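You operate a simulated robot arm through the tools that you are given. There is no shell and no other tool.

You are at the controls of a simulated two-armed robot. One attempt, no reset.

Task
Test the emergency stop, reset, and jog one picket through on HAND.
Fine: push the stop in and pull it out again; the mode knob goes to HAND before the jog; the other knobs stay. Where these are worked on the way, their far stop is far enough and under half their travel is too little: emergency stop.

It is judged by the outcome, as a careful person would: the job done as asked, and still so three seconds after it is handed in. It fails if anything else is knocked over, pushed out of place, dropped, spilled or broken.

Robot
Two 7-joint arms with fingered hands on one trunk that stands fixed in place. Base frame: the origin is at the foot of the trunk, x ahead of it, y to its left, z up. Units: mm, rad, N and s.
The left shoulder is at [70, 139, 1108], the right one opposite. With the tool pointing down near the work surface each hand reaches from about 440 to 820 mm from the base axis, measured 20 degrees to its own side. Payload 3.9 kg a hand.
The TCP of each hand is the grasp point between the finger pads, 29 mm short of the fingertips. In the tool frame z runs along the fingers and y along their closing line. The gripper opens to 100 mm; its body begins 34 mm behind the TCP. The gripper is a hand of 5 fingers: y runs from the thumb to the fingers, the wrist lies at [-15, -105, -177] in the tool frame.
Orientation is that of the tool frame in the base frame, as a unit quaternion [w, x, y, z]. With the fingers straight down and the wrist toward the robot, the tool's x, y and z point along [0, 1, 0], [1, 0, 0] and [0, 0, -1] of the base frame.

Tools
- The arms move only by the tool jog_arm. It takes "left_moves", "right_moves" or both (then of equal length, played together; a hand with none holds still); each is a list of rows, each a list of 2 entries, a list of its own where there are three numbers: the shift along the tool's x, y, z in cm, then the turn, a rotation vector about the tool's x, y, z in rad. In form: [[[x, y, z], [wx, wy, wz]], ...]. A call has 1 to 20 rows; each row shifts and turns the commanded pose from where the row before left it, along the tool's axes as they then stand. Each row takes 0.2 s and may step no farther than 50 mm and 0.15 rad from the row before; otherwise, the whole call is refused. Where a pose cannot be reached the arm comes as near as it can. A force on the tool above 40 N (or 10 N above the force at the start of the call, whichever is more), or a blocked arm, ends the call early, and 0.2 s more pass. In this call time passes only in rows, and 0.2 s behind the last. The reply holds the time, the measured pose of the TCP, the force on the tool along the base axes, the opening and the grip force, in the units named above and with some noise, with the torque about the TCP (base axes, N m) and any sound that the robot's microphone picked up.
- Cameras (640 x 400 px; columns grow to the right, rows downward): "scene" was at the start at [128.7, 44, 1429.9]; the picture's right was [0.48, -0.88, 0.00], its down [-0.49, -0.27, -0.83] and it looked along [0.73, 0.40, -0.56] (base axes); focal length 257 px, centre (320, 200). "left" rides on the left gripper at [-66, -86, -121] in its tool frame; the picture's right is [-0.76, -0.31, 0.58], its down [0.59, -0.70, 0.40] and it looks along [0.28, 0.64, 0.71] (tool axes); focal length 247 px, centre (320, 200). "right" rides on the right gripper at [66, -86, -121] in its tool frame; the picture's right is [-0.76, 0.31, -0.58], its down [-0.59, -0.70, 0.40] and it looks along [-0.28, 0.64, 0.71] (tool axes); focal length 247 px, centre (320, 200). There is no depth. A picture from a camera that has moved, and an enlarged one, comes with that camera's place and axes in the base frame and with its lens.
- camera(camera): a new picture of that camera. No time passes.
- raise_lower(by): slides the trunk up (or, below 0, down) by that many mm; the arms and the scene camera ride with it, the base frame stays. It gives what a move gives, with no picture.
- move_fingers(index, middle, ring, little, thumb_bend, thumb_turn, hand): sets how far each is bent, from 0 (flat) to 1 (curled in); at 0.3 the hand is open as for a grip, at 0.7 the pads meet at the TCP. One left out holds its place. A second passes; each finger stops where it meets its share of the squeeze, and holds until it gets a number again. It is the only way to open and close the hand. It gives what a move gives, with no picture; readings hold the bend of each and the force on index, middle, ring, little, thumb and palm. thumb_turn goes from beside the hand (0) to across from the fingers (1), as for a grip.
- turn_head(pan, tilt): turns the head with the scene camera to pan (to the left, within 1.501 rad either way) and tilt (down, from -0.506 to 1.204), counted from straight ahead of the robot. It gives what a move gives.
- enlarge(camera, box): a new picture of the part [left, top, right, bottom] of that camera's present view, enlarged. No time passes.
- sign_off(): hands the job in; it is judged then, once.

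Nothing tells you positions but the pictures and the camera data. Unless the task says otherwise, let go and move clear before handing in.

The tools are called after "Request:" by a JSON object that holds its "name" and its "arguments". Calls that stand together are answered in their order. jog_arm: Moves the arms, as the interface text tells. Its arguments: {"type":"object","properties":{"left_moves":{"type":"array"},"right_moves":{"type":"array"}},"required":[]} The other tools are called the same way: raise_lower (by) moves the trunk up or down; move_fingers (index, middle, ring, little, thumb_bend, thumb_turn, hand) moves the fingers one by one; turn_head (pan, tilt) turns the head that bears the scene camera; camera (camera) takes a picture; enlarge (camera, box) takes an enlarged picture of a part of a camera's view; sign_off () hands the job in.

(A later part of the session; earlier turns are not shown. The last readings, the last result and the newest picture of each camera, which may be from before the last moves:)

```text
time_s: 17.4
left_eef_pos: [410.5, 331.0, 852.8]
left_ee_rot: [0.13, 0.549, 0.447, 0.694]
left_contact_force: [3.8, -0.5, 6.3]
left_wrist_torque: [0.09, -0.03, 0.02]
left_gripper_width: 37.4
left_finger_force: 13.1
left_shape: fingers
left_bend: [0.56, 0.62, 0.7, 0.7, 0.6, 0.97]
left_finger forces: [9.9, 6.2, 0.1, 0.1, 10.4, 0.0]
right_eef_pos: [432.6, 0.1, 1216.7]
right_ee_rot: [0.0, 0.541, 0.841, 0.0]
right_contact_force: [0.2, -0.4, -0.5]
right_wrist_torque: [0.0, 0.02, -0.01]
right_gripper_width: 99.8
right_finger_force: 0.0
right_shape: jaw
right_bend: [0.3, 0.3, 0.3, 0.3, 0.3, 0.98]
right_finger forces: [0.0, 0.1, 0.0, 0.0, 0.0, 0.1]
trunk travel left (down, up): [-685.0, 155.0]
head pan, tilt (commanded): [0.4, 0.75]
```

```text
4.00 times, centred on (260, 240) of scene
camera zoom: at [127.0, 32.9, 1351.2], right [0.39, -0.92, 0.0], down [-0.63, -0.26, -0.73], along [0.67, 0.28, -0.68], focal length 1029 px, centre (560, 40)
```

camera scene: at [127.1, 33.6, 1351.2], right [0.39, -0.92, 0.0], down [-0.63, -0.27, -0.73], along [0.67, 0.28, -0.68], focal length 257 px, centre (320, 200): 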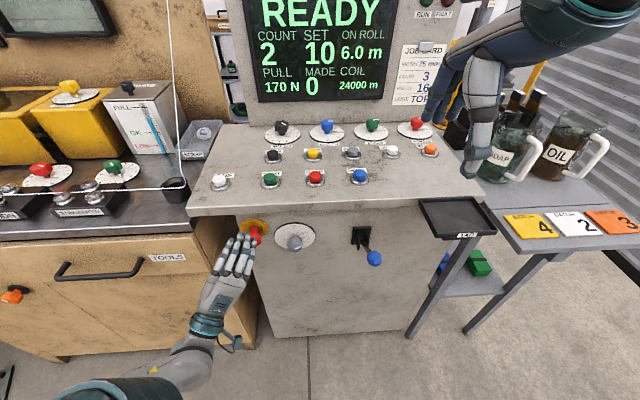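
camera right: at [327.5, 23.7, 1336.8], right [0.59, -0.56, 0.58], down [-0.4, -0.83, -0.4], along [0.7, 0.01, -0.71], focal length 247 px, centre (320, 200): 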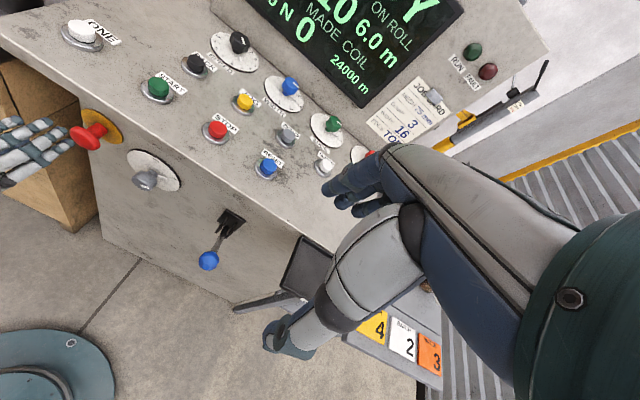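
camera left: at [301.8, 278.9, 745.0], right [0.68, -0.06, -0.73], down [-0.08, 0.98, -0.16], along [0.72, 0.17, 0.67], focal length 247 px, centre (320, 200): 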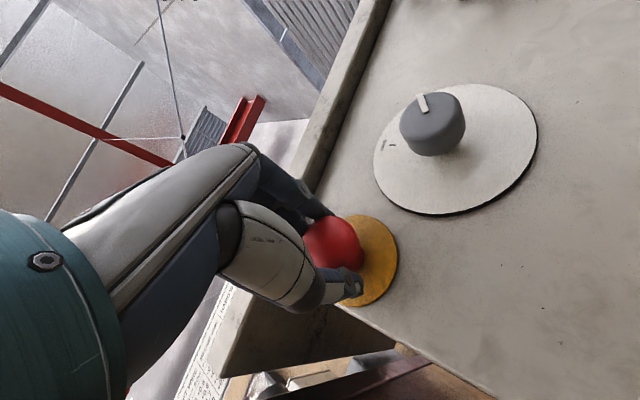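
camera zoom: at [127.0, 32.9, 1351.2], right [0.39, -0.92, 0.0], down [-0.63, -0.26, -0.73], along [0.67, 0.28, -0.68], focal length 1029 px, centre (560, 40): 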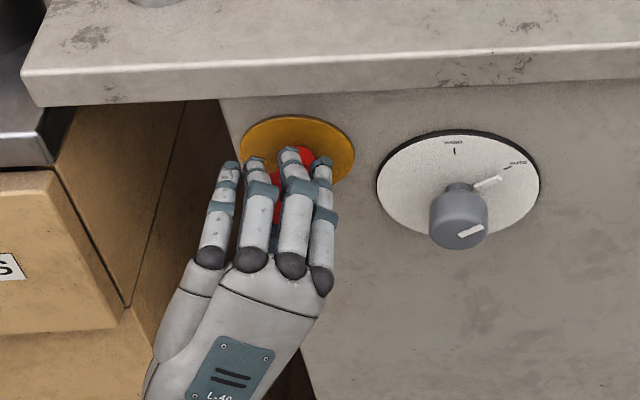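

Index, middle and thumb hold the head. Now I push it in along the tool axis in small steps.

Request:
{"name": "jog_arm", "arguments": {"left_moves": [[[0, 0, 0.3], [0, 0, 0]], [[0, 0, 0.3], [0, 0, 0]], [[0, 0, 0.3], [0, 0, 0]]]}}

Request:
{"name": "camera", "arguments": {"camera": "scene"}}

Request:
{"name": "enlarge", "arguments": {"camera": "left", "box": [220, 150, 420, 330]}}

Request:
{"name": "enlarge", "arguments": {"camera": "right", "box": [0, 80, 200, 205]}}

```text
time_s: 18.2
left_eef_pos: [419.0, 335.1, 851.8]
left_ee_rot: [0.129, 0.55, 0.447, 0.693]
left_contact_force: [-3.5, -1.4, 6.7]
left_wrist_torque: [0.03, -0.07, 0.08]
left_gripper_width: 37.4
left_finger_force: 12.8
left_shape: fingers
left_bend: [0.56, 0.62, 0.7, 0.7, 0.61, 0.97]
left_finger forces: [9.8, 6.1, 0.0, 0.0, 10.5, 0.0]
right_eef_pos: [431.1, -0.5, 1218.1]
right_ee_rot: [0.0, 0.542, 0.841, 0.001]
right_contact_force: [0.0, 0.1, -0.7]
right_wrist_torque: [0.04, 0.01, -0.03]
right_gripper_width: 99.7
right_finger_force: 0.1
right_shape: jaw
right_bend: [0.3, 0.3, 0.3, 0.3, 0.3, 0.98]
right_finger forces: [0.0, 0.0, 0.0, 0.1, 0.0, 0.0]
trunk travel left (down, up): [-685.0, 155.0]
head pan, tilt (commanded): [0.4, 0.75]
```

```text
taken
camera scene: at [125.4, 32.5, 1351.3], right [0.39, -0.92, 0.0], down [-0.63, -0.26, -0.73], along [0.67, 0.29, -0.68], focal length 257 px, centre (320, 200)
```

scene: 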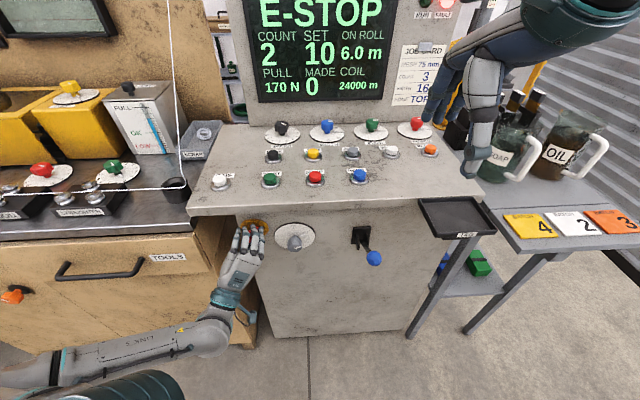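

```text
2.22 times, centred on (320, 240) of left
camera zoom: at [309.5, 282.4, 744.9], right [0.68, -0.06, -0.73], down [-0.08, 0.98, -0.16], along [0.72, 0.17, 0.67], focal length 549 px, centre (320, 111)
```

zoom: 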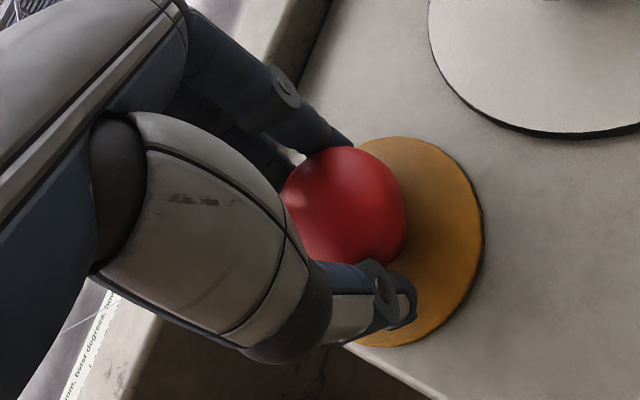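

```text
3.20 times, centred on (100, 142) of right
camera zoom: at [325.9, 22.6, 1337.3], right [0.59, -0.56, 0.58], down [-0.4, -0.83, -0.4], along [0.7, 0.01, -0.71], focal length 790 px, centre (1024, 384)
```

zoom: 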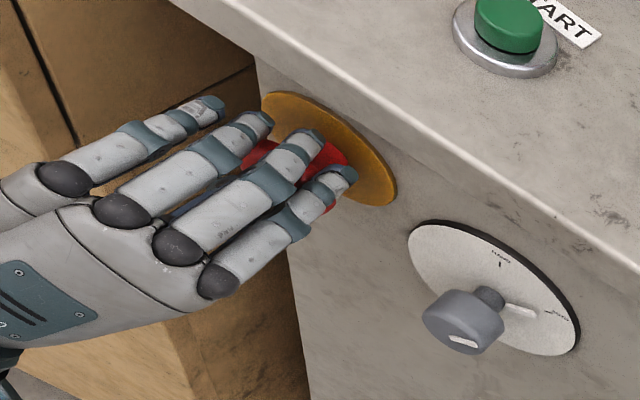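

The display now reads E-STOP. I push a little further to make sure it goes to its far stop.

Request:
{"name": "jog_arm", "arguments": {"left_moves": [[[0, 0, 0.2], [0, 0, 0]], [[0, 0, 0.2], [0, 0, 0]], [[0, 0, 0.2], [0, 0, 0]]]}}

Request:
{"name": "enlarge", "arguments": {"camera": "left", "box": [220, 150, 420, 330]}}

Request:
{"name": "enlarge", "arguments": {"camera": "right", "box": [0, 80, 200, 205]}}

```text
time_s: 19.0
left_eef_pos: [424.2, 337.1, 853.2]
left_ee_rot: [0.129, 0.55, 0.447, 0.693]
left_contact_force: [-11.9, -7.0, 4.1]
left_wrist_torque: [0.01, -0.07, -0.02]
left_gripper_width: 35.7
left_finger_force: 12.6
left_shape: fingers
left_bend: [0.57, 0.64, 0.7, 0.7, 0.61, 0.97]
left_finger forces: [9.6, 5.8, 0.0, 0.0, 10.5, 0.1]
right_eef_pos: [430.0, -2.9, 1217.9]
right_ee_rot: [0.0, 0.541, 0.841, 0.001]
right_contact_force: [0.2, -0.9, -0.6]
right_wrist_torque: [-0.03, -0.01, 0.02]
right_gripper_width: 100.0
right_finger_force: 0.0
right_shape: jaw
right_bend: [0.3, 0.3, 0.3, 0.3, 0.3, 0.98]
right_finger forces: [0.1, 0.0, 0.1, 0.0, 0.0, 0.0]
trunk travel left (down, up): [-685.0, 155.0]
head pan, tilt (commanded): [0.4, 0.75]
```

```text
2.22 times, centred on (320, 240) of left
camera zoom: at [313.6, 284.0, 745.0], right [0.68, -0.06, -0.73], down [-0.08, 0.98, -0.16], along [0.72, 0.17, 0.67], focal length 549 px, centre (320, 111)
```

zoom: 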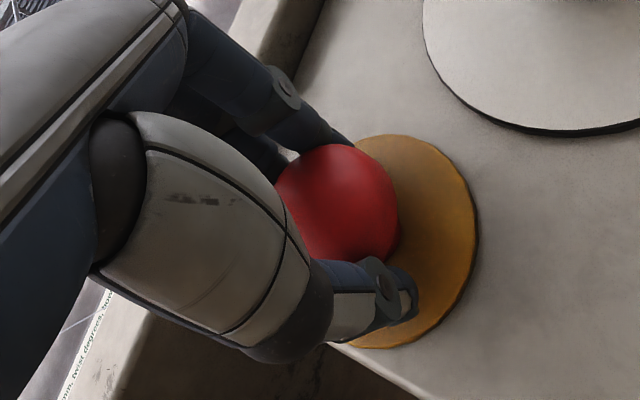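

```text
3.20 times, centred on (100, 142) of right
camera zoom: at [325.1, 22.1, 1337.4], right [0.59, -0.56, 0.58], down [-0.4, -0.83, -0.4], along [0.7, 0.01, -0.71], focal length 790 px, centre (1024, 384)
```

zoom: 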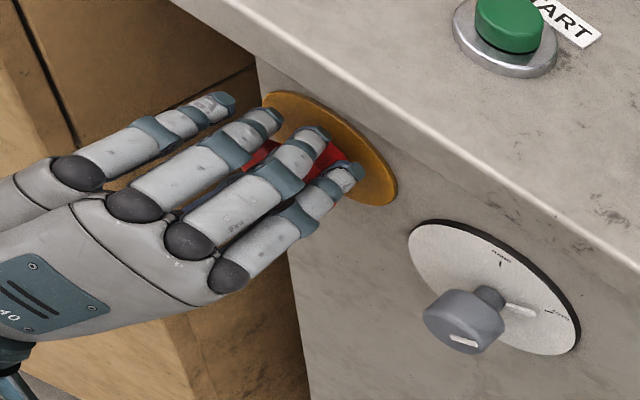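

The force rose to about 14 N and the fingers began to slip, so the button is at its far stop. I tighten the grip behind the rim and pull it back out.

Request:
{"name": "move_fingers", "arguments": {"hand": "left", "index": 0.85, "middle": 0.85, "thumb_bend": 0.85}}

Request:
{"name": "jog_arm", "arguments": {"left_moves": [[[0, 0, -0.3], [0, 0, 0]], [[0, 0, -0.3], [0, 0, 0]], [[0, 0, -0.3], [0, 0, 0]], [[0, 0, -0.3], [0, 0, 0]]]}}

Request:
{"name": "camera", "arguments": {"camera": "scene"}}

Request:
{"name": "enlarge", "arguments": {"camera": "left", "box": [220, 150, 420, 330]}}

Request:
{"name": "enlarge", "arguments": {"camera": "right", "box": [0, 80, 200, 205]}}

```text
time_s: 20.0
left_eef_pos: [424.9, 339.0, 851.9]
left_ee_rot: [0.129, 0.55, 0.448, 0.692]
left_contact_force: [-0.7, 7.6, 1.1]
left_wrist_torque: [0.06, -0.02, 0.08]
left_gripper_width: 30.8
left_finger_force: 21.8
left_shape: fingers
left_bend: [0.76, 0.59, 0.7, 0.7, 0.55, 0.96]
left_finger forces: [10.3, 9.9, 0.2, 0.0, 23.0, 0.0]
right_eef_pos: [432.2, 1.7, 1218.5]
right_ee_rot: [0.0, 0.542, 0.841, 0.0]
right_contact_force: [-0.1, -0.5, 0.5]
right_wrist_torque: [-0.01, -0.02, -0.03]
right_gripper_width: 99.7
right_finger_force: 0.0
right_shape: jaw
right_bend: [0.3, 0.3, 0.3, 0.3, 0.3, 0.98]
right_finger forces: [0.0, 0.1, 0.0, 0.0, 0.1, 0.0]
trunk travel left (down, up): [-685.0, 155.0]
head pan, tilt (commanded): [0.4, 0.75]
```

```text
time_s: 21.0
left_eef_pos: [417.7, 334.5, 850.6]
left_ee_rot: [0.13, 0.549, 0.45, 0.692]
left_contact_force: [12.2, 18.5, 5.1]
left_wrist_torque: [0.04, -0.14, 0.16]
left_gripper_width: 31.1
left_finger_force: 24.6
left_shape: fingers
left_bend: [0.76, 0.58, 0.7, 0.7, 0.55, 0.97]
left_finger forces: [10.7, 13.0, 0.0, 0.0, 25.1, 0.1]
right_eef_pos: [433.3, 2.8, 1216.8]
right_ee_rot: [0.001, 0.541, 0.841, -0.002]
right_contact_force: [0.3, 0.0, 0.2]
right_wrist_torque: [0.01, -0.02, 0.0]
right_gripper_width: 99.8
right_finger_force: 0.0
right_shape: jaw
right_bend: [0.3, 0.3, 0.3, 0.3, 0.3, 0.98]
right_finger forces: [0.1, 0.0, 0.1, 0.0, 0.0, 0.0]
trunk travel left (down, up): [-685.0, 155.0]
head pan, tilt (commanded): [0.4, 0.75]
```

```text
taken
camera scene: at [129.1, 36.8, 1350.9], right [0.39, -0.92, 0.0], down [-0.63, -0.27, -0.73], along [0.67, 0.28, -0.68], focal length 257 px, centre (320, 200)
```

scene: 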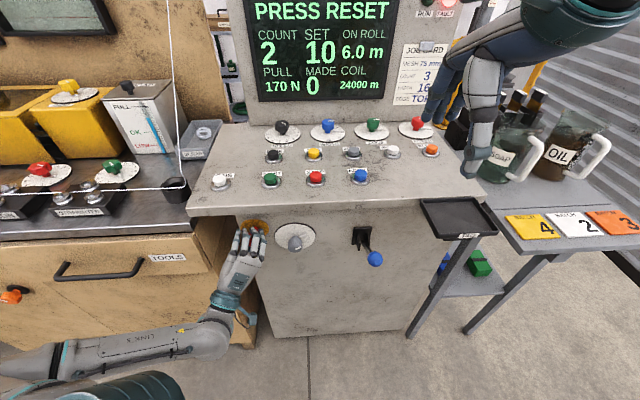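

```text
2.22 times, centred on (320, 240) of left
camera zoom: at [307.6, 281.3, 743.5], right [0.68, -0.06, -0.73], down [-0.08, 0.98, -0.16], along [0.72, 0.17, 0.67], focal length 549 px, centre (320, 111)
```

zoom: 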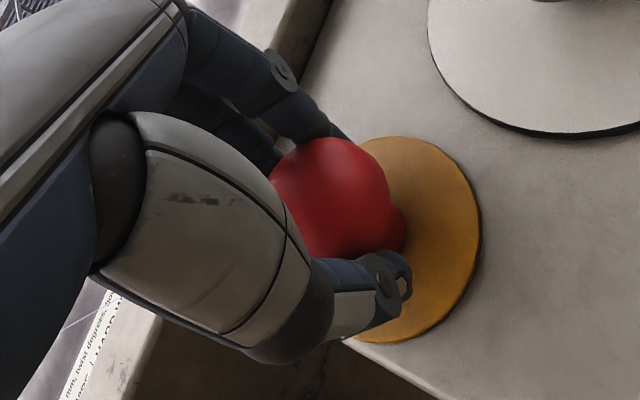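

```text
3.20 times, centred on (100, 142) of right
camera zoom: at [329.5, 26.9, 1336.2], right [0.59, -0.56, 0.58], down [-0.4, -0.83, -0.4], along [0.7, 0.01, -0.71], focal length 790 px, centre (1024, 384)
```

zoom: 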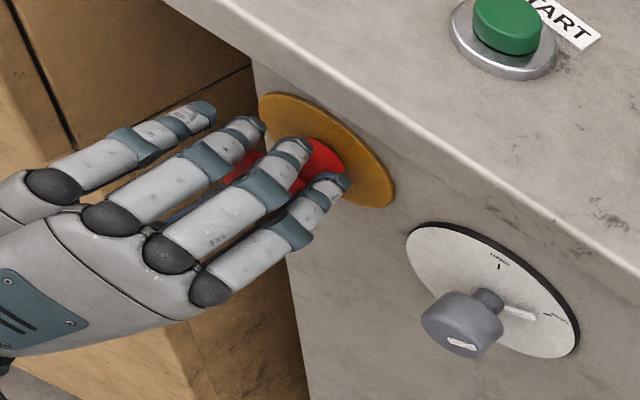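

The display now says PRESS RESET, so the stop is out again. I ease the tension a touch, open the hand and back away.

Request:
{"name": "jog_arm", "arguments": {"left_moves": [[[0, 0, 0.1], [0, 0, 0]]]}}

Request:
{"name": "move_fingers", "arguments": {"hand": "left", "index": 0.3, "middle": 0.3, "ring": 0.3, "little": 0.3, "thumb_bend": 0.3}}

Request:
{"name": "camera", "arguments": {"camera": "left"}}

Request:
{"name": "enlarge", "arguments": {"camera": "right", "box": [0, 80, 200, 205]}}

```text
time_s: 21.4
left_eef_pos: [417.8, 334.9, 850.8]
left_ee_rot: [0.13, 0.55, 0.449, 0.692]
left_contact_force: [9.5, 17.6, 5.4]
left_wrist_torque: [0.06, -0.16, 0.15]
left_gripper_width: 31.1
left_finger_force: 23.6
left_shape: fingers
left_bend: [0.76, 0.58, 0.7, 0.7, 0.55, 0.97]
left_finger forces: [10.6, 13.0, 0.0, 0.0, 24.3, 0.1]
right_eef_pos: [432.5, 3.1, 1215.7]
right_ee_rot: [0.001, 0.541, 0.841, -0.001]
right_contact_force: [0.9, -0.4, -0.1]
right_wrist_torque: [-0.01, -0.01, 0.0]
right_gripper_width: 99.9
right_finger_force: 0.0
right_shape: jaw
right_bend: [0.3, 0.3, 0.3, 0.3, 0.3, 0.98]
right_finger forces: [0.1, 0.0, 0.1, 0.0, 0.0, 0.0]
trunk travel left (down, up): [-685.0, 155.0]
head pan, tilt (commanded): [0.4, 0.75]
```

```text
time_s: 22.4
left_eef_pos: [417.5, 332.9, 851.4]
left_ee_rot: [0.129, 0.551, 0.448, 0.693]
left_contact_force: [-0.5, 0.1, 0.7]
left_wrist_torque: [0.04, -0.01, 0.0]
left_gripper_width: 98.4
left_finger_force: 0.1
left_shape: fingers
left_bend: [0.3, 0.3, 0.3, 0.3, 0.3, 0.97]
left_finger forces: [0.1, 0.1, 0.0, 0.0, 0.0, 0.1]
right_eef_pos: [432.0, 0.7, 1217.7]
right_ee_rot: [0.0, 0.541, 0.841, -0.001]
right_contact_force: [-0.7, -0.7, 0.2]
right_wrist_torque: [-0.01, -0.01, 0.0]
right_gripper_width: 99.9
right_finger_force: 0.0
right_shape: jaw
right_bend: [0.3, 0.3, 0.3, 0.3, 0.3, 0.98]
right_finger forces: [0.0, 0.1, 0.0, 0.1, 0.0, 0.1]
trunk travel left (down, up): [-685.0, 155.0]
head pan, tilt (commanded): [0.4, 0.75]
```

```text
taken
camera left: at [306.5, 280.1, 744.0], right [0.68, -0.06, -0.73], down [-0.08, 0.98, -0.16], along [0.73, 0.17, 0.67], focal length 247 px, centre (320, 200)
```

left: 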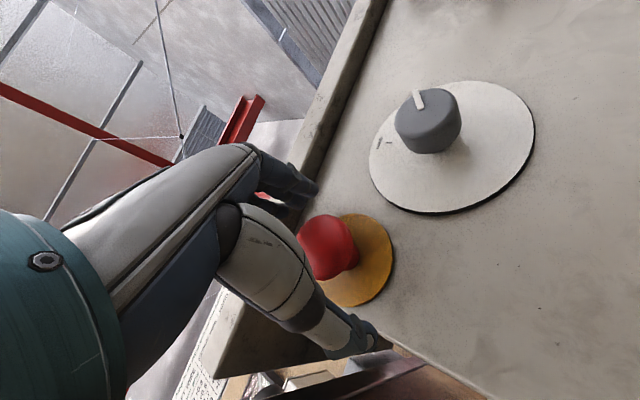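

```text
3.20 times, centred on (100, 142) of right
camera zoom: at [327.8, 24.1, 1336.7], right [0.59, -0.56, 0.58], down [-0.4, -0.83, -0.4], along [0.7, 0.01, -0.71], focal length 790 px, centre (1024, 384)
```

zoom: 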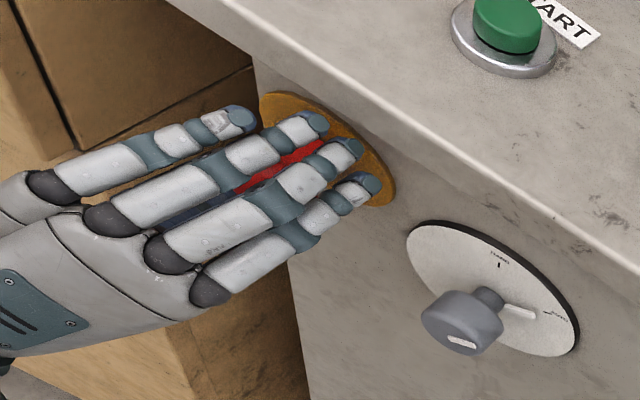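

The stop is out and the hand is clear of it. Now the mode knob: I back off, shift to the knob axis (r ≈ 7, z ≈ 811) and pre-roll the hand so I can turn the knob left by about 55°.

Request:
{"name": "jog_arm", "arguments": {"left_moves": [[[0, 0, -2.6], [0, 0, 0]], [[0, 0, -2.6], [0, 0, 0]], [[-3.4, 1.13, 0], [0, 0, 0]], [[-3.4, 1.13, 0], [0, 0, 0]], [[-3.4, 1.13, 0], [0, 0, 0]], [[0, 0, 0], [0, 0, 0.125]], [[0, 0, 0], [0, 0, 0.125]], [[0, 0, 0], [0, 0, 0.125]], [[0, 0, 0], [0, 0, 0.125]]]}}

Request:
{"name": "camera", "arguments": {"camera": "left"}}

Request:
{"name": "enlarge", "arguments": {"camera": "right", "box": [0, 80, 240, 230]}}

Request:
{"name": "camera", "arguments": {"camera": "scene"}}

```text
time_s: 24.4
left_eef_pos: [416.6, 220.2, 811.8]
left_ee_rot: [-0.046, 0.644, 0.297, 0.703]
left_contact_force: [0.2, 0.3, 0.3]
left_wrist_torque: [0.0, -0.03, 0.02]
left_gripper_width: 98.5
left_finger_force: 0.0
left_shape: fingers
left_bend: [0.3, 0.3, 0.3, 0.3, 0.3, 0.98]
left_finger forces: [0.1, 0.0, 0.0, 0.1, 0.1, 0.0]
right_eef_pos: [432.4, 0.2, 1217.3]
right_ee_rot: [0.0, 0.541, 0.841, 0.0]
right_contact_force: [0.4, 0.4, -0.3]
right_wrist_torque: [0.0, 0.01, 0.03]
right_gripper_width: 99.7
right_finger_force: 0.0
right_shape: jaw
right_bend: [0.3, 0.3, 0.3, 0.3, 0.3, 0.98]
right_finger forces: [0.0, 0.0, 0.0, 0.1, 0.0, 0.1]
trunk travel left (down, up): [-685.0, 155.0]
head pan, tilt (commanded): [0.4, 0.75]
```

```text
taken
camera left: at [282.2, 211.4, 720.4], right [0.49, 0.29, -0.82], down [-0.06, 0.95, 0.3], along [0.87, -0.1, 0.49], focal length 247 px, centre (320, 200)
```

left: 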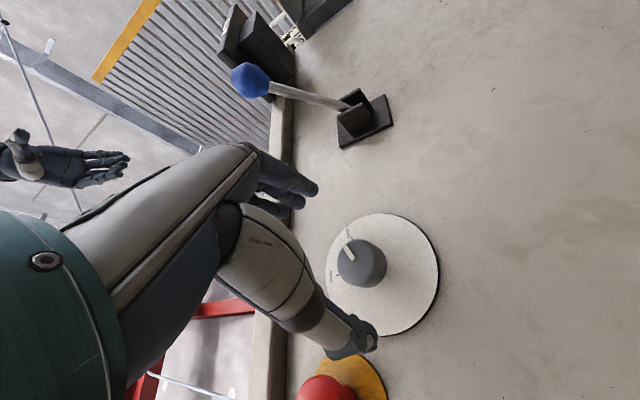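

```text
2.67 times, centred on (120, 155) of right
camera zoom: at [327.6, 23.7, 1336.7], right [0.59, -0.56, 0.58], down [-0.4, -0.83, -0.4], along [0.7, 0.01, -0.71], focal length 659 px, centre (853, 320)
```

zoom: 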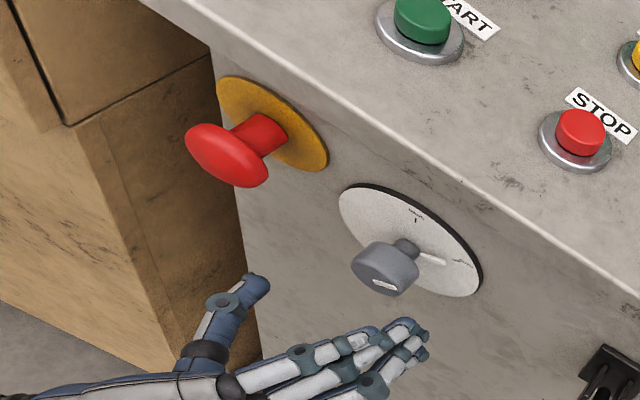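

```text
taken
camera scene: at [127.2, 33.6, 1351.1], right [0.39, -0.92, 0.0], down [-0.63, -0.27, -0.73], along [0.67, 0.28, -0.68], focal length 257 px, centre (320, 200)
```

scene: 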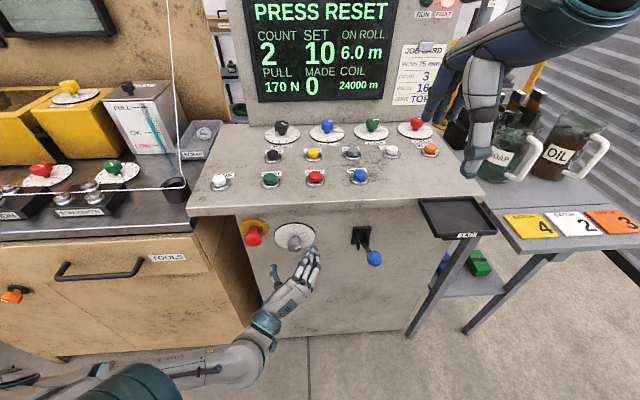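

The knob is on the tool axis in the hand camera. I move in around it, then close.

Request:
{"name": "jog_arm", "arguments": {"left_moves": [[[0, 0, 1.7], [0, 0, 0]], [[0, 0, 1.6], [0, 0, 0]], [[0, 0, 1.5], [0, 0, 0]]]}}

Request:
{"name": "camera", "arguments": {"camera": "left"}}

Request:
{"name": "enlarge", "arguments": {"camera": "right", "box": [0, 80, 240, 230]}}

```text
time_s: 25.2
left_eef_pos: [459.7, 243.0, 812.1]
left_ee_rot: [-0.045, 0.645, 0.297, 0.703]
left_contact_force: [0.5, 0.7, 1.1]
left_wrist_torque: [0.0, 0.0, 0.01]
left_gripper_width: 98.5
left_finger_force: 0.0
left_shape: fingers
left_bend: [0.3, 0.3, 0.3, 0.3, 0.3, 0.98]
left_finger forces: [0.0, 0.0, 0.1, 0.0, 0.1, 0.1]
right_eef_pos: [431.9, 0.5, 1217.4]
right_ee_rot: [-0.001, 0.541, 0.841, 0.0]
right_contact_force: [0.2, 0.2, 0.4]
right_wrist_torque: [0.01, 0.0, 0.0]
right_gripper_width: 100.1
right_finger_force: 0.1
right_shape: jaw
right_bend: [0.3, 0.3, 0.3, 0.3, 0.3, 0.98]
right_finger forces: [0.1, 0.0, 0.1, 0.0, 0.0, 0.0]
trunk travel left (down, up): [-685.0, 155.0]
head pan, tilt (commanded): [0.4, 0.75]
```

```text
taken
camera left: at [324.6, 235.0, 719.4], right [0.5, 0.28, -0.82], down [-0.06, 0.95, 0.29], along [0.87, -0.1, 0.49], focal length 247 px, centre (320, 200)
```

left: 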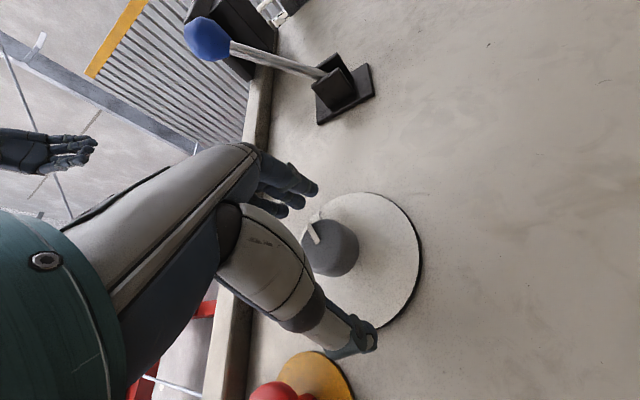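

```text
2.67 times, centred on (120, 155) of right
camera zoom: at [328.0, 23.9, 1336.6], right [0.59, -0.56, 0.58], down [-0.4, -0.83, -0.4], along [0.7, 0.01, -0.71], focal length 659 px, centre (853, 320)
```

zoom: 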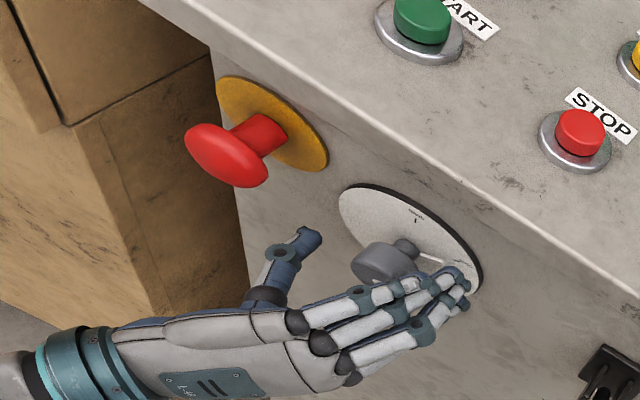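

Well centred. Now close the fingers on the knob.

Request:
{"name": "move_fingers", "arguments": {"hand": "left", "index": 0.8, "middle": 0.8, "ring": 0.6, "little": 0.6, "thumb_bend": 0.8}}

Request:
{"name": "camera", "arguments": {"camera": "left"}}

Request:
{"name": "enlarge", "arguments": {"camera": "right", "box": [0, 80, 240, 230]}}

```text
time_s: 26.2
left_eef_pos: [458.9, 242.3, 811.5]
left_ee_rot: [-0.046, 0.643, 0.298, 0.704]
left_contact_force: [2.0, 2.8, 6.2]
left_wrist_torque: [0.14, -0.17, -0.05]
left_gripper_width: 30.4
left_finger_force: 18.3
left_shape: fingers
left_bend: [0.57, 0.62, 0.6, 0.6, 0.63, 0.96]
left_finger forces: [9.3, 9.7, 0.1, 0.0, 18.1, 0.0]
right_eef_pos: [431.6, 0.0, 1218.4]
right_ee_rot: [0.0, 0.541, 0.841, -0.001]
right_contact_force: [-0.7, 0.3, -0.4]
right_wrist_torque: [0.0, 0.01, 0.0]
right_gripper_width: 99.9
right_finger_force: 0.0
right_shape: jaw
right_bend: [0.3, 0.3, 0.3, 0.3, 0.3, 0.98]
right_finger forces: [0.0, 0.0, 0.0, 0.0, 0.0, 0.0]
trunk travel left (down, up): [-685.0, 155.0]
head pan, tilt (commanded): [0.4, 0.75]
```

```text
taken
camera left: at [324.4, 235.0, 720.0], right [0.5, 0.29, -0.82], down [-0.06, 0.95, 0.29], along [0.87, -0.09, 0.49], focal length 247 px, centre (320, 200)
```

left: 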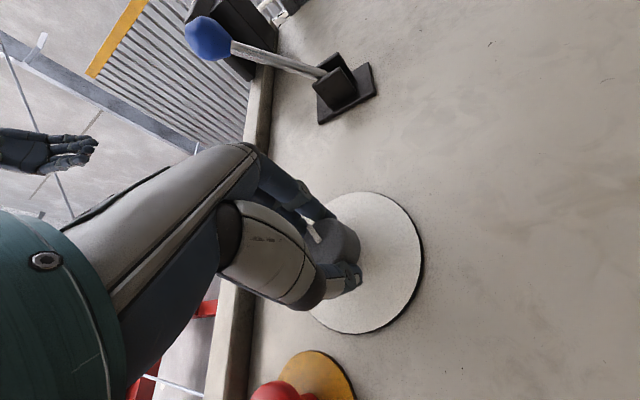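

```text
2.67 times, centred on (120, 155) of right
camera zoom: at [327.1, 23.7, 1337.0], right [0.59, -0.56, 0.58], down [-0.4, -0.83, -0.4], along [0.7, 0.01, -0.71], focal length 659 px, centre (853, 320)
```

zoom: 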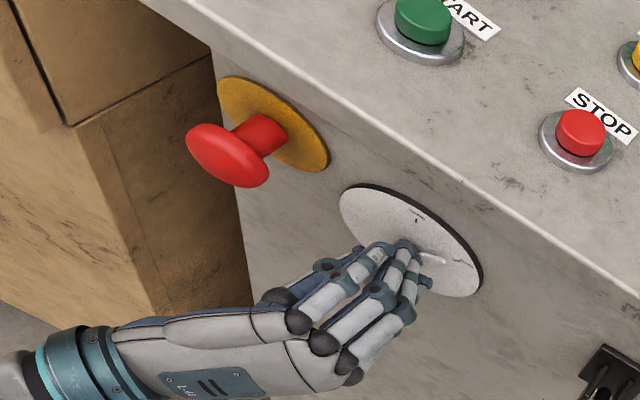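

The knob is held. I turn it left (counter-clockwise seen from the front) in small steps, starting with about a third.

Request:
{"name": "jog_arm", "arguments": {"left_moves": [[[0, 0, 0], [0, 0, -0.08]], [[0, 0, 0], [0, 0, -0.08]], [[0, 0, 0], [0, 0, -0.08]], [[0, 0, 0], [0, 0, -0.08]], [[0, 0, 0], [0, 0, -0.08]]]}}

Request:
{"name": "enlarge", "arguments": {"camera": "left", "box": [240, 150, 440, 340]}}

Request:
{"name": "enlarge", "arguments": {"camera": "right", "box": [80, 110, 200, 210]}}

Request:
{"name": "camera", "arguments": {"camera": "scene"}}

```text
time_s: 27.4
left_eef_pos: [459.6, 242.4, 811.7]
left_ee_rot: [0.095, 0.572, 0.42, 0.698]
left_contact_force: [-4.5, 4.8, 1.3]
left_wrist_torque: [0.04, -0.01, 0.17]
left_gripper_width: 30.1
left_finger_force: 18.4
left_shape: fingers
left_bend: [0.57, 0.62, 0.6, 0.6, 0.63, 0.96]
left_finger forces: [8.3, 8.5, 0.0, 0.0, 19.7, 0.1]
right_eef_pos: [431.5, 2.1, 1217.7]
right_ee_rot: [0.0, 0.541, 0.841, 0.0]
right_contact_force: [-0.1, 0.2, -0.5]
right_wrist_torque: [0.05, 0.02, -0.02]
right_gripper_width: 99.6
right_finger_force: 0.1
right_shape: jaw
right_bend: [0.3, 0.3, 0.3, 0.3, 0.3, 0.98]
right_finger forces: [0.0, 0.0, 0.0, 0.1, 0.1, 0.0]
trunk travel left (down, up): [-685.0, 155.0]
head pan, tilt (commanded): [0.4, 0.75]
```

```text
2.11 times, centred on (340, 245) of left
camera zoom: at [343.6, 200.0, 705.5], right [0.65, 0.0, -0.76], down [-0.09, 0.99, -0.07], along [0.76, 0.11, 0.65], focal length 520 px, centre (278, 105)
```

zoom: 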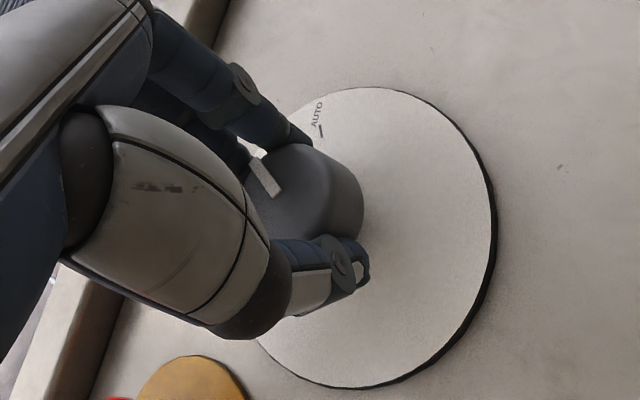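

```text
4.00 times, centred on (140, 160) of right
camera zoom: at [326.6, 24.5, 1337.0], right [0.59, -0.56, 0.58], down [-0.4, -0.83, -0.4], along [0.7, 0.01, -0.71], focal length 988 px, centre (1040, 360)
```

zoom: 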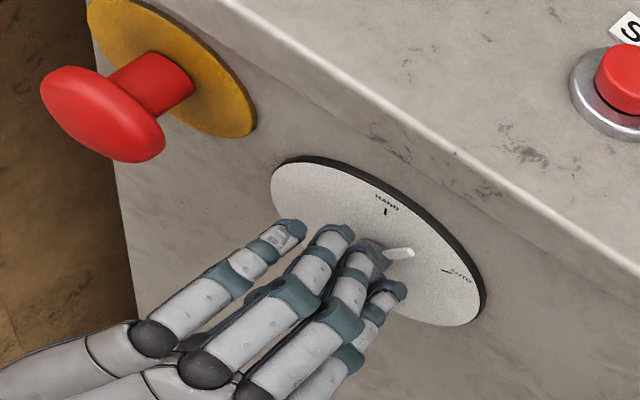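

```text
taken
camera scene: at [126.1, 34.4, 1351.2], right [0.39, -0.92, 0.0], down [-0.63, -0.27, -0.73], along [0.67, 0.28, -0.68], focal length 257 px, centre (320, 200)
```

scene: 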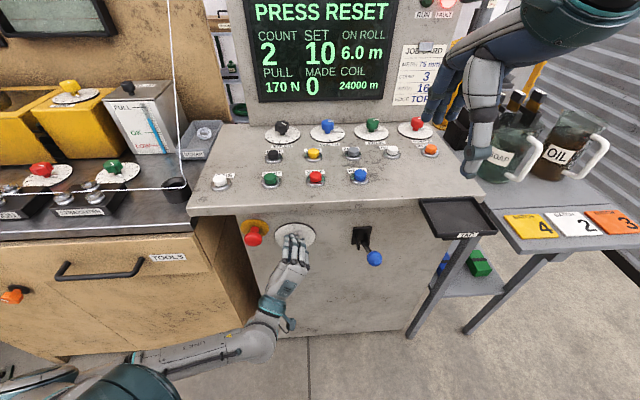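

The pointer has followed, now between AUTO and HAND. I keep turning towards HAND.

Request:
{"name": "jog_arm", "arguments": {"left_moves": [[[0, 0, 0], [0, 0, -0.08]], [[0, 0, 0], [0, 0, -0.08]], [[0, 0, 0], [0, 0, -0.08]], [[0, 0, 0], [0, 0, -0.08]], [[0, 0, 0], [0, 0, -0.08]], [[0, 0, 0], [0, 0, -0.08]]]}}

Request:
{"name": "enlarge", "arguments": {"camera": "left", "box": [240, 150, 440, 340]}}

Request:
{"name": "enlarge", "arguments": {"camera": "right", "box": [80, 110, 200, 210]}}

Request:
{"name": "enlarge", "arguments": {"camera": "scene", "box": [220, 190, 380, 290]}}

```text
time_s: 28.8
left_eef_pos: [459.5, 244.0, 812.1]
left_ee_rot: [0.259, 0.456, 0.543, 0.655]
left_contact_force: [-9.5, 3.8, -3.6]
left_wrist_torque: [-0.07, 0.17, 0.19]
left_gripper_width: 30.6
left_finger_force: 18.8
left_shape: fingers
left_bend: [0.58, 0.63, 0.6, 0.6, 0.63, 0.96]
left_finger forces: [7.9, 8.6, 0.0, 0.1, 21.2, 0.1]
right_eef_pos: [430.8, 1.8, 1217.9]
right_ee_rot: [0.0, 0.541, 0.841, 0.0]
right_contact_force: [0.9, -0.2, -0.7]
right_wrist_torque: [0.01, -0.03, 0.01]
right_gripper_width: 99.6
right_finger_force: 0.0
right_shape: jaw
right_bend: [0.3, 0.3, 0.3, 0.3, 0.3, 0.98]
right_finger forces: [0.1, 0.0, 0.0, 0.0, 0.1, 0.0]
trunk travel left (down, up): [-685.0, 155.0]
head pan, tilt (commanded): [0.4, 0.75]
```

```text
2.11 times, centred on (340, 245) of left
camera zoom: at [368.0, 155.7, 710.1], right [0.8, -0.27, -0.53], down [-0.03, 0.87, -0.48], along [0.6, 0.4, 0.69], focal length 520 px, centre (278, 105)
```

zoom: 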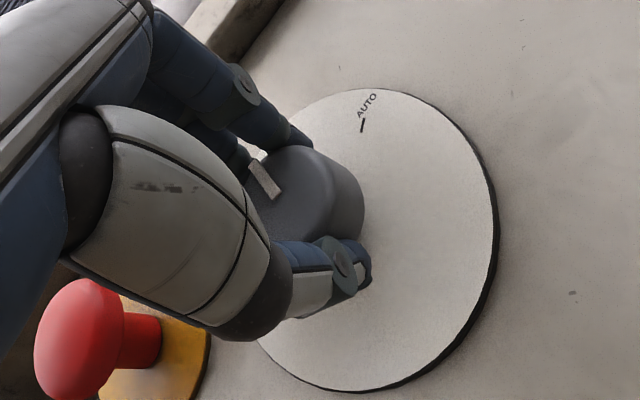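

```text
4.00 times, centred on (140, 160) of right
camera zoom: at [326.5, 24.6, 1337.0], right [0.59, -0.56, 0.58], down [-0.4, -0.83, -0.4], along [0.7, 0.01, -0.71], focal length 988 px, centre (1040, 360)
```

zoom: 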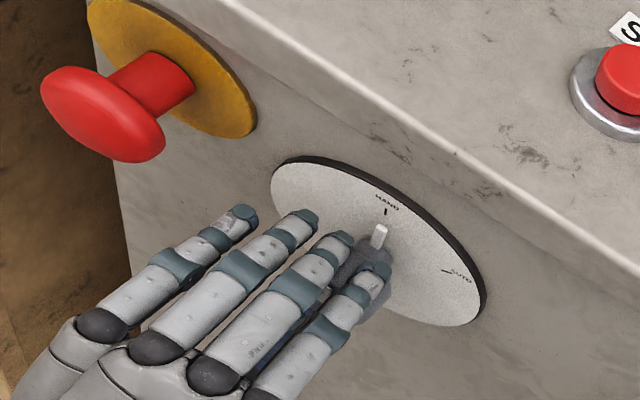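

```text
4.00 times, centred on (300, 240) of scene
camera zoom: at [126.0, 34.6, 1351.2], right [0.39, -0.92, 0.0], down [-0.63, -0.27, -0.73], along [0.67, 0.28, -0.68], focal length 1029 px, centre (400, 40)
```

zoom: 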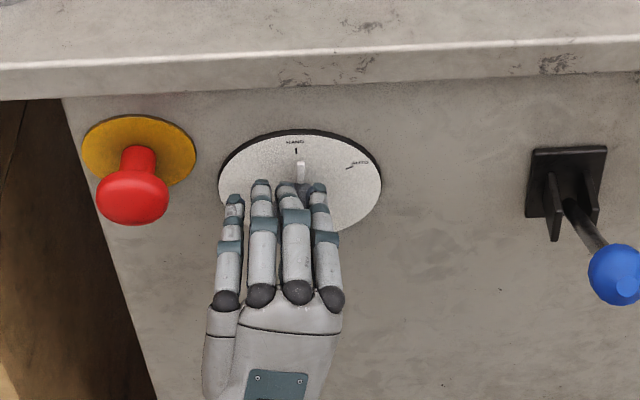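

The pointer is almost on the HAND tick. One small further turn.

Request:
{"name": "jog_arm", "arguments": {"left_moves": [[[0, 0, 0], [0, 0, -0.05]], [[0, 0, 0], [0, 0, -0.05]]]}}

Request:
{"name": "enlarge", "arguments": {"camera": "right", "box": [80, 110, 200, 210]}}

Request:
{"name": "enlarge", "arguments": {"camera": "scene", "box": [260, 210, 330, 255]}}

```text
time_s: 29.4
left_eef_pos: [458.8, 244.0, 811.7]
left_ee_rot: [0.291, 0.428, 0.566, 0.642]
left_contact_force: [-11.8, 4.6, -3.4]
left_wrist_torque: [-0.05, 0.21, 0.18]
left_gripper_width: 30.7
left_finger_force: 19.8
left_shape: fingers
left_bend: [0.58, 0.63, 0.6, 0.6, 0.63, 0.96]
left_finger forces: [7.8, 9.7, 0.0, 0.0, 21.4, 0.1]
right_eef_pos: [431.1, 0.6, 1218.5]
right_ee_rot: [0.001, 0.541, 0.841, 0.001]
right_contact_force: [-0.7, -0.3, -0.6]
right_wrist_torque: [-0.03, 0.01, 0.0]
right_gripper_width: 99.8
right_finger_force: 0.0
right_shape: jaw
right_bend: [0.3, 0.3, 0.3, 0.3, 0.3, 0.98]
right_finger forces: [0.1, 0.0, 0.1, 0.1, 0.1, 0.1]
trunk travel left (down, up): [-685.0, 155.0]
head pan, tilt (commanded): [0.4, 0.75]
```

```text
4.00 times, centred on (140, 160) of right
camera zoom: at [326.0, 24.6, 1337.1], right [0.59, -0.56, 0.58], down [-0.4, -0.83, -0.4], along [0.7, 0.01, -0.71], focal length 988 px, centre (1040, 360)
```

zoom: 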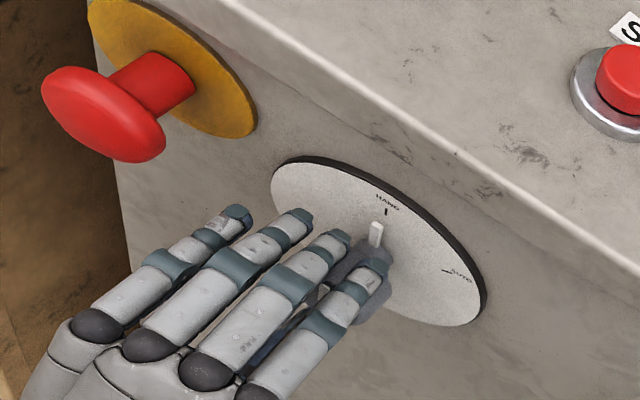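

```text
8.89 times, centred on (295, 232) of scene
camera zoom: at [125.6, 34.5, 1351.2], right [0.39, -0.92, 0.0], down [-0.63, -0.27, -0.73], along [0.67, 0.28, -0.68], focal length 2287 px, centre (542, -89)
```

zoom: 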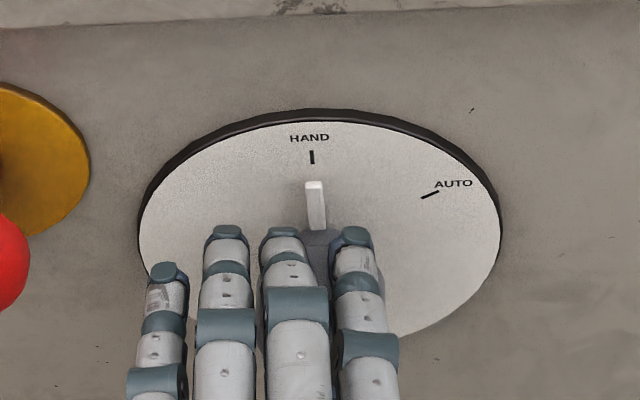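

The pointer lines up with the HAND tick. I release the knob and back off, then check it stays.

Request:
{"name": "move_fingers", "arguments": {"hand": "left", "index": 0.3, "middle": 0.3, "ring": 0.3, "little": 0.3, "thumb_bend": 0.3}}

Request:
{"name": "jog_arm", "arguments": {"left_moves": [[[0, 0, -2], [0, 0, 0]], [[0, 0, -2.5], [0, 0, 0]], [[0, 0, -2.5], [0, 0, 0]]]}}

Request:
{"name": "camera", "arguments": {"camera": "scene"}}

Request:
{"name": "enlarge", "arguments": {"camera": "scene", "box": [230, 210, 330, 270]}}

Request:
{"name": "enlarge", "arguments": {"camera": "right", "box": [80, 110, 200, 210]}}

```text
time_s: 30.4
left_eef_pos: [461.1, 244.0, 811.3]
left_ee_rot: [0.291, 0.429, 0.565, 0.642]
left_contact_force: [-0.1, 0.7, -0.2]
left_wrist_torque: [0.0, 0.03, 0.02]
left_gripper_width: 98.1
left_finger_force: 0.2
left_shape: fingers
left_bend: [0.3, 0.3, 0.3, 0.3, 0.3, 0.97]
left_finger forces: [0.0, 0.0, 0.0, 0.0, 0.0, 0.0]
right_eef_pos: [432.2, -0.1, 1217.4]
right_ee_rot: [0.0, 0.541, 0.841, -0.001]
right_contact_force: [0.3, 0.6, 0.5]
right_wrist_torque: [0.03, 0.0, -0.04]
right_gripper_width: 99.8
right_finger_force: 0.1
right_shape: jaw
right_bend: [0.3, 0.3, 0.3, 0.3, 0.3, 0.98]
right_finger forces: [0.0, 0.0, 0.1, 0.0, 0.0, 0.0]
trunk travel left (down, up): [-685.0, 155.0]
head pan, tilt (commanded): [0.4, 0.75]
```

```text
time_s: 31.2
left_eef_pos: [396.5, 208.7, 812.2]
left_ee_rot: [0.291, 0.428, 0.565, 0.643]
left_contact_force: [-0.5, -0.6, -0.5]
left_wrist_torque: [-0.03, -0.02, 0.0]
left_gripper_width: 98.3
left_finger_force: 0.0
left_shape: fingers
left_bend: [0.3, 0.3, 0.3, 0.3, 0.3, 0.98]
left_finger forces: [0.1, 0.0, 0.1, 0.0, 0.0, 0.0]
right_eef_pos: [432.3, -1.0, 1217.3]
right_ee_rot: [0.001, 0.541, 0.841, 0.001]
right_contact_force: [-0.6, 0.2, 0.3]
right_wrist_torque: [0.02, 0.03, -0.04]
right_gripper_width: 99.8
right_finger_force: 0.1
right_shape: jaw
right_bend: [0.3, 0.3, 0.3, 0.3, 0.3, 0.98]
right_finger forces: [0.0, 0.1, 0.0, 0.1, 0.1, 0.1]
trunk travel left (down, up): [-685.0, 155.0]
head pan, tilt (commanded): [0.4, 0.75]
```

```text
taken
camera scene: at [126.7, 33.4, 1351.2], right [0.39, -0.92, 0.0], down [-0.63, -0.27, -0.73], along [0.67, 0.28, -0.68], focal length 257 px, centre (320, 200)
```

scene: 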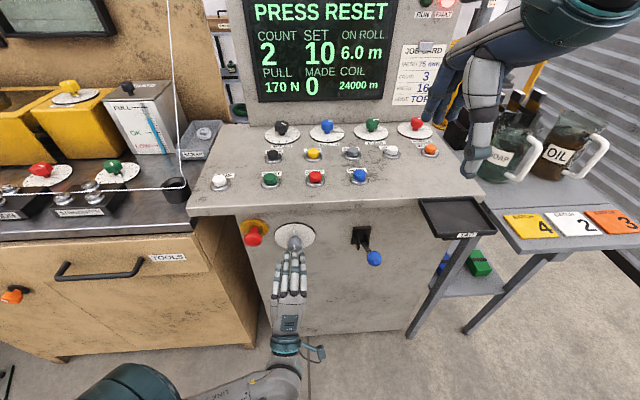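

```text
6.40 times, centred on (280, 240) of scene
camera zoom: at [126.7, 33.4, 1351.2], right [0.39, -0.92, 0.0], down [-0.63, -0.27, -0.73], along [0.67, 0.28, -0.68], focal length 1647 px, centre (576, -56)
```

zoom: 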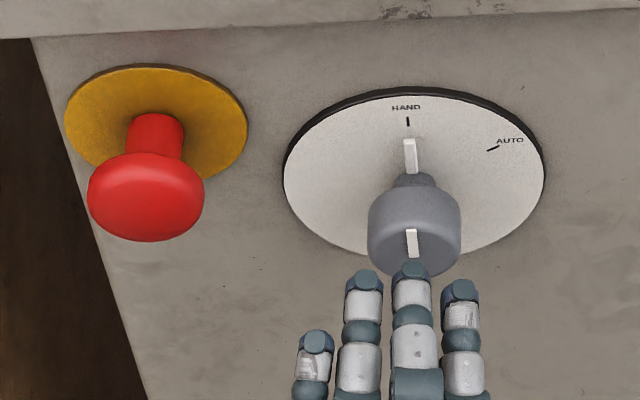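

```text
4.00 times, centred on (140, 160) of right
camera zoom: at [327.1, 23.5, 1336.9], right [0.59, -0.56, 0.58], down [-0.4, -0.83, -0.4], along [0.7, 0.01, -0.71], focal length 988 px, centre (1040, 360)
```

zoom: 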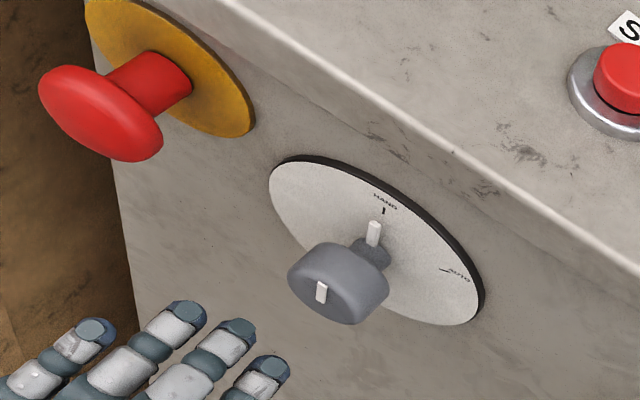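

HAND is set and the e-stop is fully out. Next is RESET, which the right hand can reach. I'll shape its index, middle and thumb into a beak and look at where the buttons lie.

Request:
{"name": "move_fingers", "arguments": {"hand": "right", "index": 0.7, "middle": 0.7, "ring": 1.0, "little": 1.0, "thumb_bend": 0.65}}

Request:
{"name": "camera", "arguments": {"camera": "right"}}

Request:
{"name": "enlarge", "arguments": {"camera": "right", "box": [180, 60, 380, 185]}}

Request:
{"name": "enlarge", "arguments": {"camera": "scene", "box": [260, 120, 420, 220]}}

Request:
{"name": "enlarge", "arguments": {"camera": "scene", "box": [400, 60, 540, 190]}}

```text
time_s: 32.2
left_eef_pos: [397.9, 208.5, 812.3]
left_ee_rot: [0.291, 0.429, 0.565, 0.642]
left_contact_force: [0.2, 0.1, 0.1]
left_wrist_torque: [0.03, -0.03, 0.03]
left_gripper_width: 98.3
left_finger_force: 0.0
left_shape: fingers
left_bend: [0.3, 0.3, 0.3, 0.3, 0.3, 0.98]
left_finger forces: [0.0, 0.0, 0.0, 0.0, 0.0, 0.0]
right_eef_pos: [432.0, -0.1, 1217.4]
right_ee_rot: [0.0, 0.541, 0.841, 0.0]
right_contact_force: [-0.4, -0.4, 0.6]
right_wrist_torque: [0.01, 0.01, -0.02]
right_gripper_width: 7.8
right_finger_force: 0.1
right_shape: fingers
right_bend: [0.7, 0.7, 1.0, 1.0, 0.65, 0.98]
right_finger forces: [0.0, 0.0, 0.0, 0.0, 0.0, 0.0]
trunk travel left (down, up): [-685.0, 155.0]
head pan, tilt (commanded): [0.4, 0.75]
```

```text
taken
camera right: at [327.7, 23.7, 1336.7], right [0.59, -0.56, 0.58], down [-0.4, -0.83, -0.4], along [0.7, 0.01, -0.71], focal length 247 px, centre (320, 200)
```

right: 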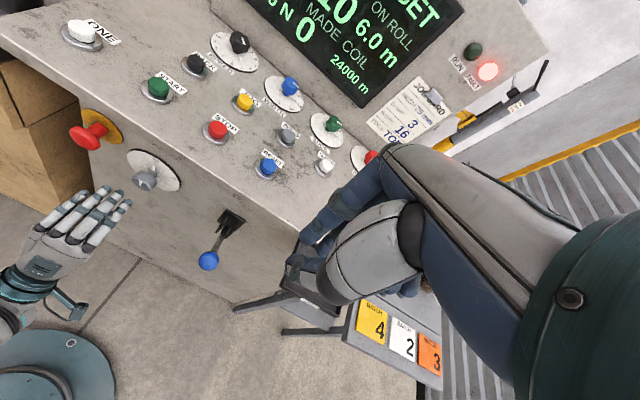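

```text
3.20 times, centred on (280, 122) of right
camera zoom: at [327.7, 23.7, 1336.7], right [0.59, -0.56, 0.58], down [-0.4, -0.83, -0.4], along [0.7, 0.01, -0.71], focal length 790 px, centre (448, 448)
```

zoom: 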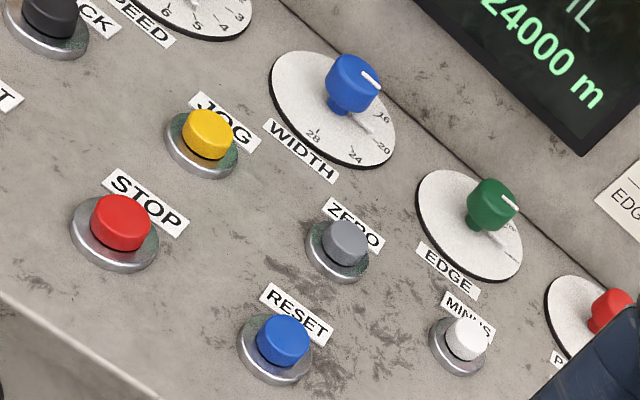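

```text
4.00 times, centred on (340, 170) of scene
camera zoom: at [127.2, 33.6, 1351.1], right [0.39, -0.92, 0.0], down [-0.63, -0.27, -0.73], along [0.67, 0.28, -0.68], focal length 1029 px, centre (240, 320)
```

zoom: 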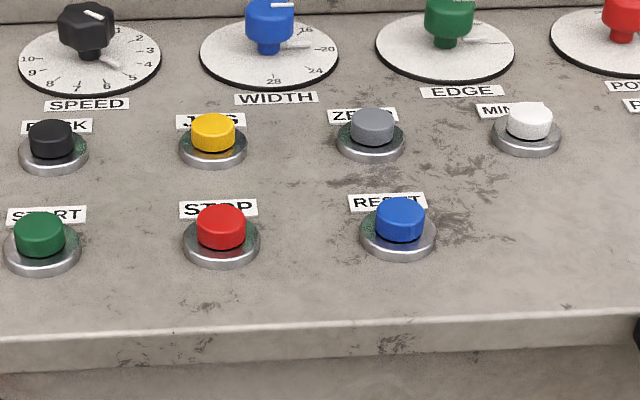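

```text
3.08 times, centred on (470, 125) of scene
camera zoom: at [127.2, 33.6, 1351.1], right [0.39, -0.92, 0.0], down [-0.63, -0.27, -0.73], along [0.67, 0.28, -0.68], focal length 792 px, centre (-142, 431)
```

zoom: 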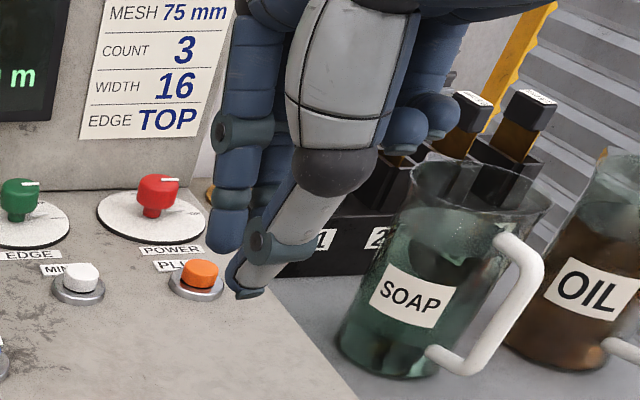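

RESET's top is near [619, 138, 980] and JOG's near [663, 280, 979]. I bring the right hand's beak to about 45 mm above RESET.

Request:
{"name": "jog_arm", "arguments": {"right_moves": [[[0.81, 3.79, 2.7], [0, 0, 0]], [[0.81, 3.79, 2.7], [0, 0, 0]], [[0.81, 3.79, 2.7], [0, 0, 0]], [[0.81, 3.79, 2.7], [0, 0, 0]], [[0.81, 3.79, 2.7], [0, 0, 0]], [[0.81, 3.79, 2.7], [0, 0, 0]]]}}

Request:
{"name": "camera", "arguments": {"camera": "right"}}

Request:
{"name": "camera", "arguments": {"camera": "scene"}}

```text
time_s: 33.6
left_eef_pos: [398.3, 209.7, 809.3]
left_ee_rot: [0.29, 0.429, 0.566, 0.641]
left_contact_force: [0.2, 0.4, -0.6]
left_wrist_torque: [0.0, -0.01, -0.02]
left_gripper_width: 98.3
left_finger_force: 0.2
left_shape: fingers
left_bend: [0.3, 0.3, 0.3, 0.3, 0.3, 0.98]
left_finger forces: [0.0, 0.1, 0.1, 0.1, 0.0, 0.1]
right_eef_pos: [618.8, 142.5, 1055.1]
right_ee_rot: [-0.001, 0.541, 0.841, -0.001]
right_contact_force: [0.2, 0.0, -0.5]
right_wrist_torque: [0.0, -0.02, 0.0]
right_gripper_width: 7.7
right_finger_force: 0.0
right_shape: fingers
right_bend: [0.7, 0.7, 1.0, 1.0, 0.65, 0.98]
right_finger forces: [0.0, 0.0, 0.1, 0.0, 0.0, 0.1]
trunk travel left (down, up): [-685.0, 155.0]
head pan, tilt (commanded): [0.4, 0.75]
```

```text
taken
camera right: at [514.2, 165.4, 1174.2], right [0.59, -0.56, 0.58], down [-0.4, -0.83, -0.4], along [0.7, 0.01, -0.71], focal length 247 px, centre (320, 200)
```

right: 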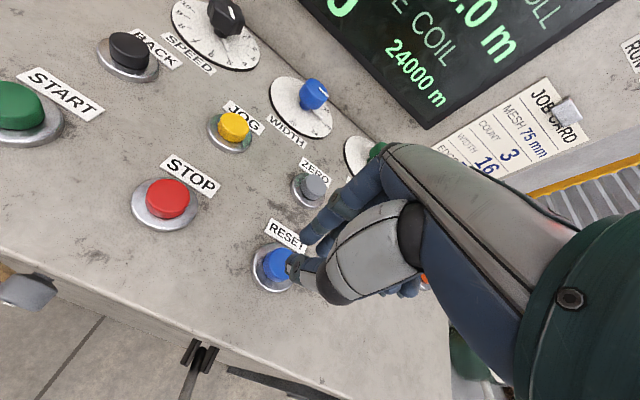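

```text
taken
camera scene: at [129.4, 34.9, 1350.9], right [0.39, -0.92, 0.0], down [-0.63, -0.27, -0.73], along [0.67, 0.28, -0.68], focal length 257 px, centre (320, 200)
```

scene: 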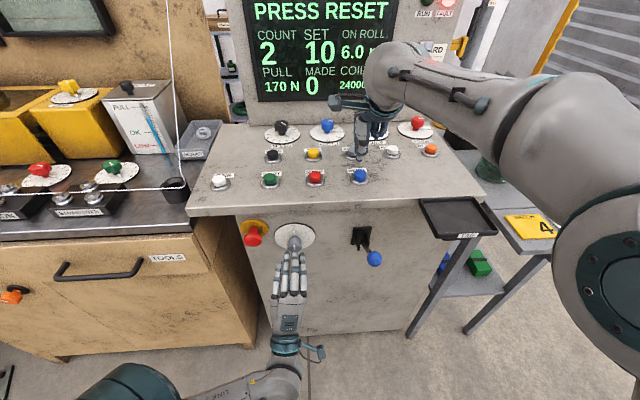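

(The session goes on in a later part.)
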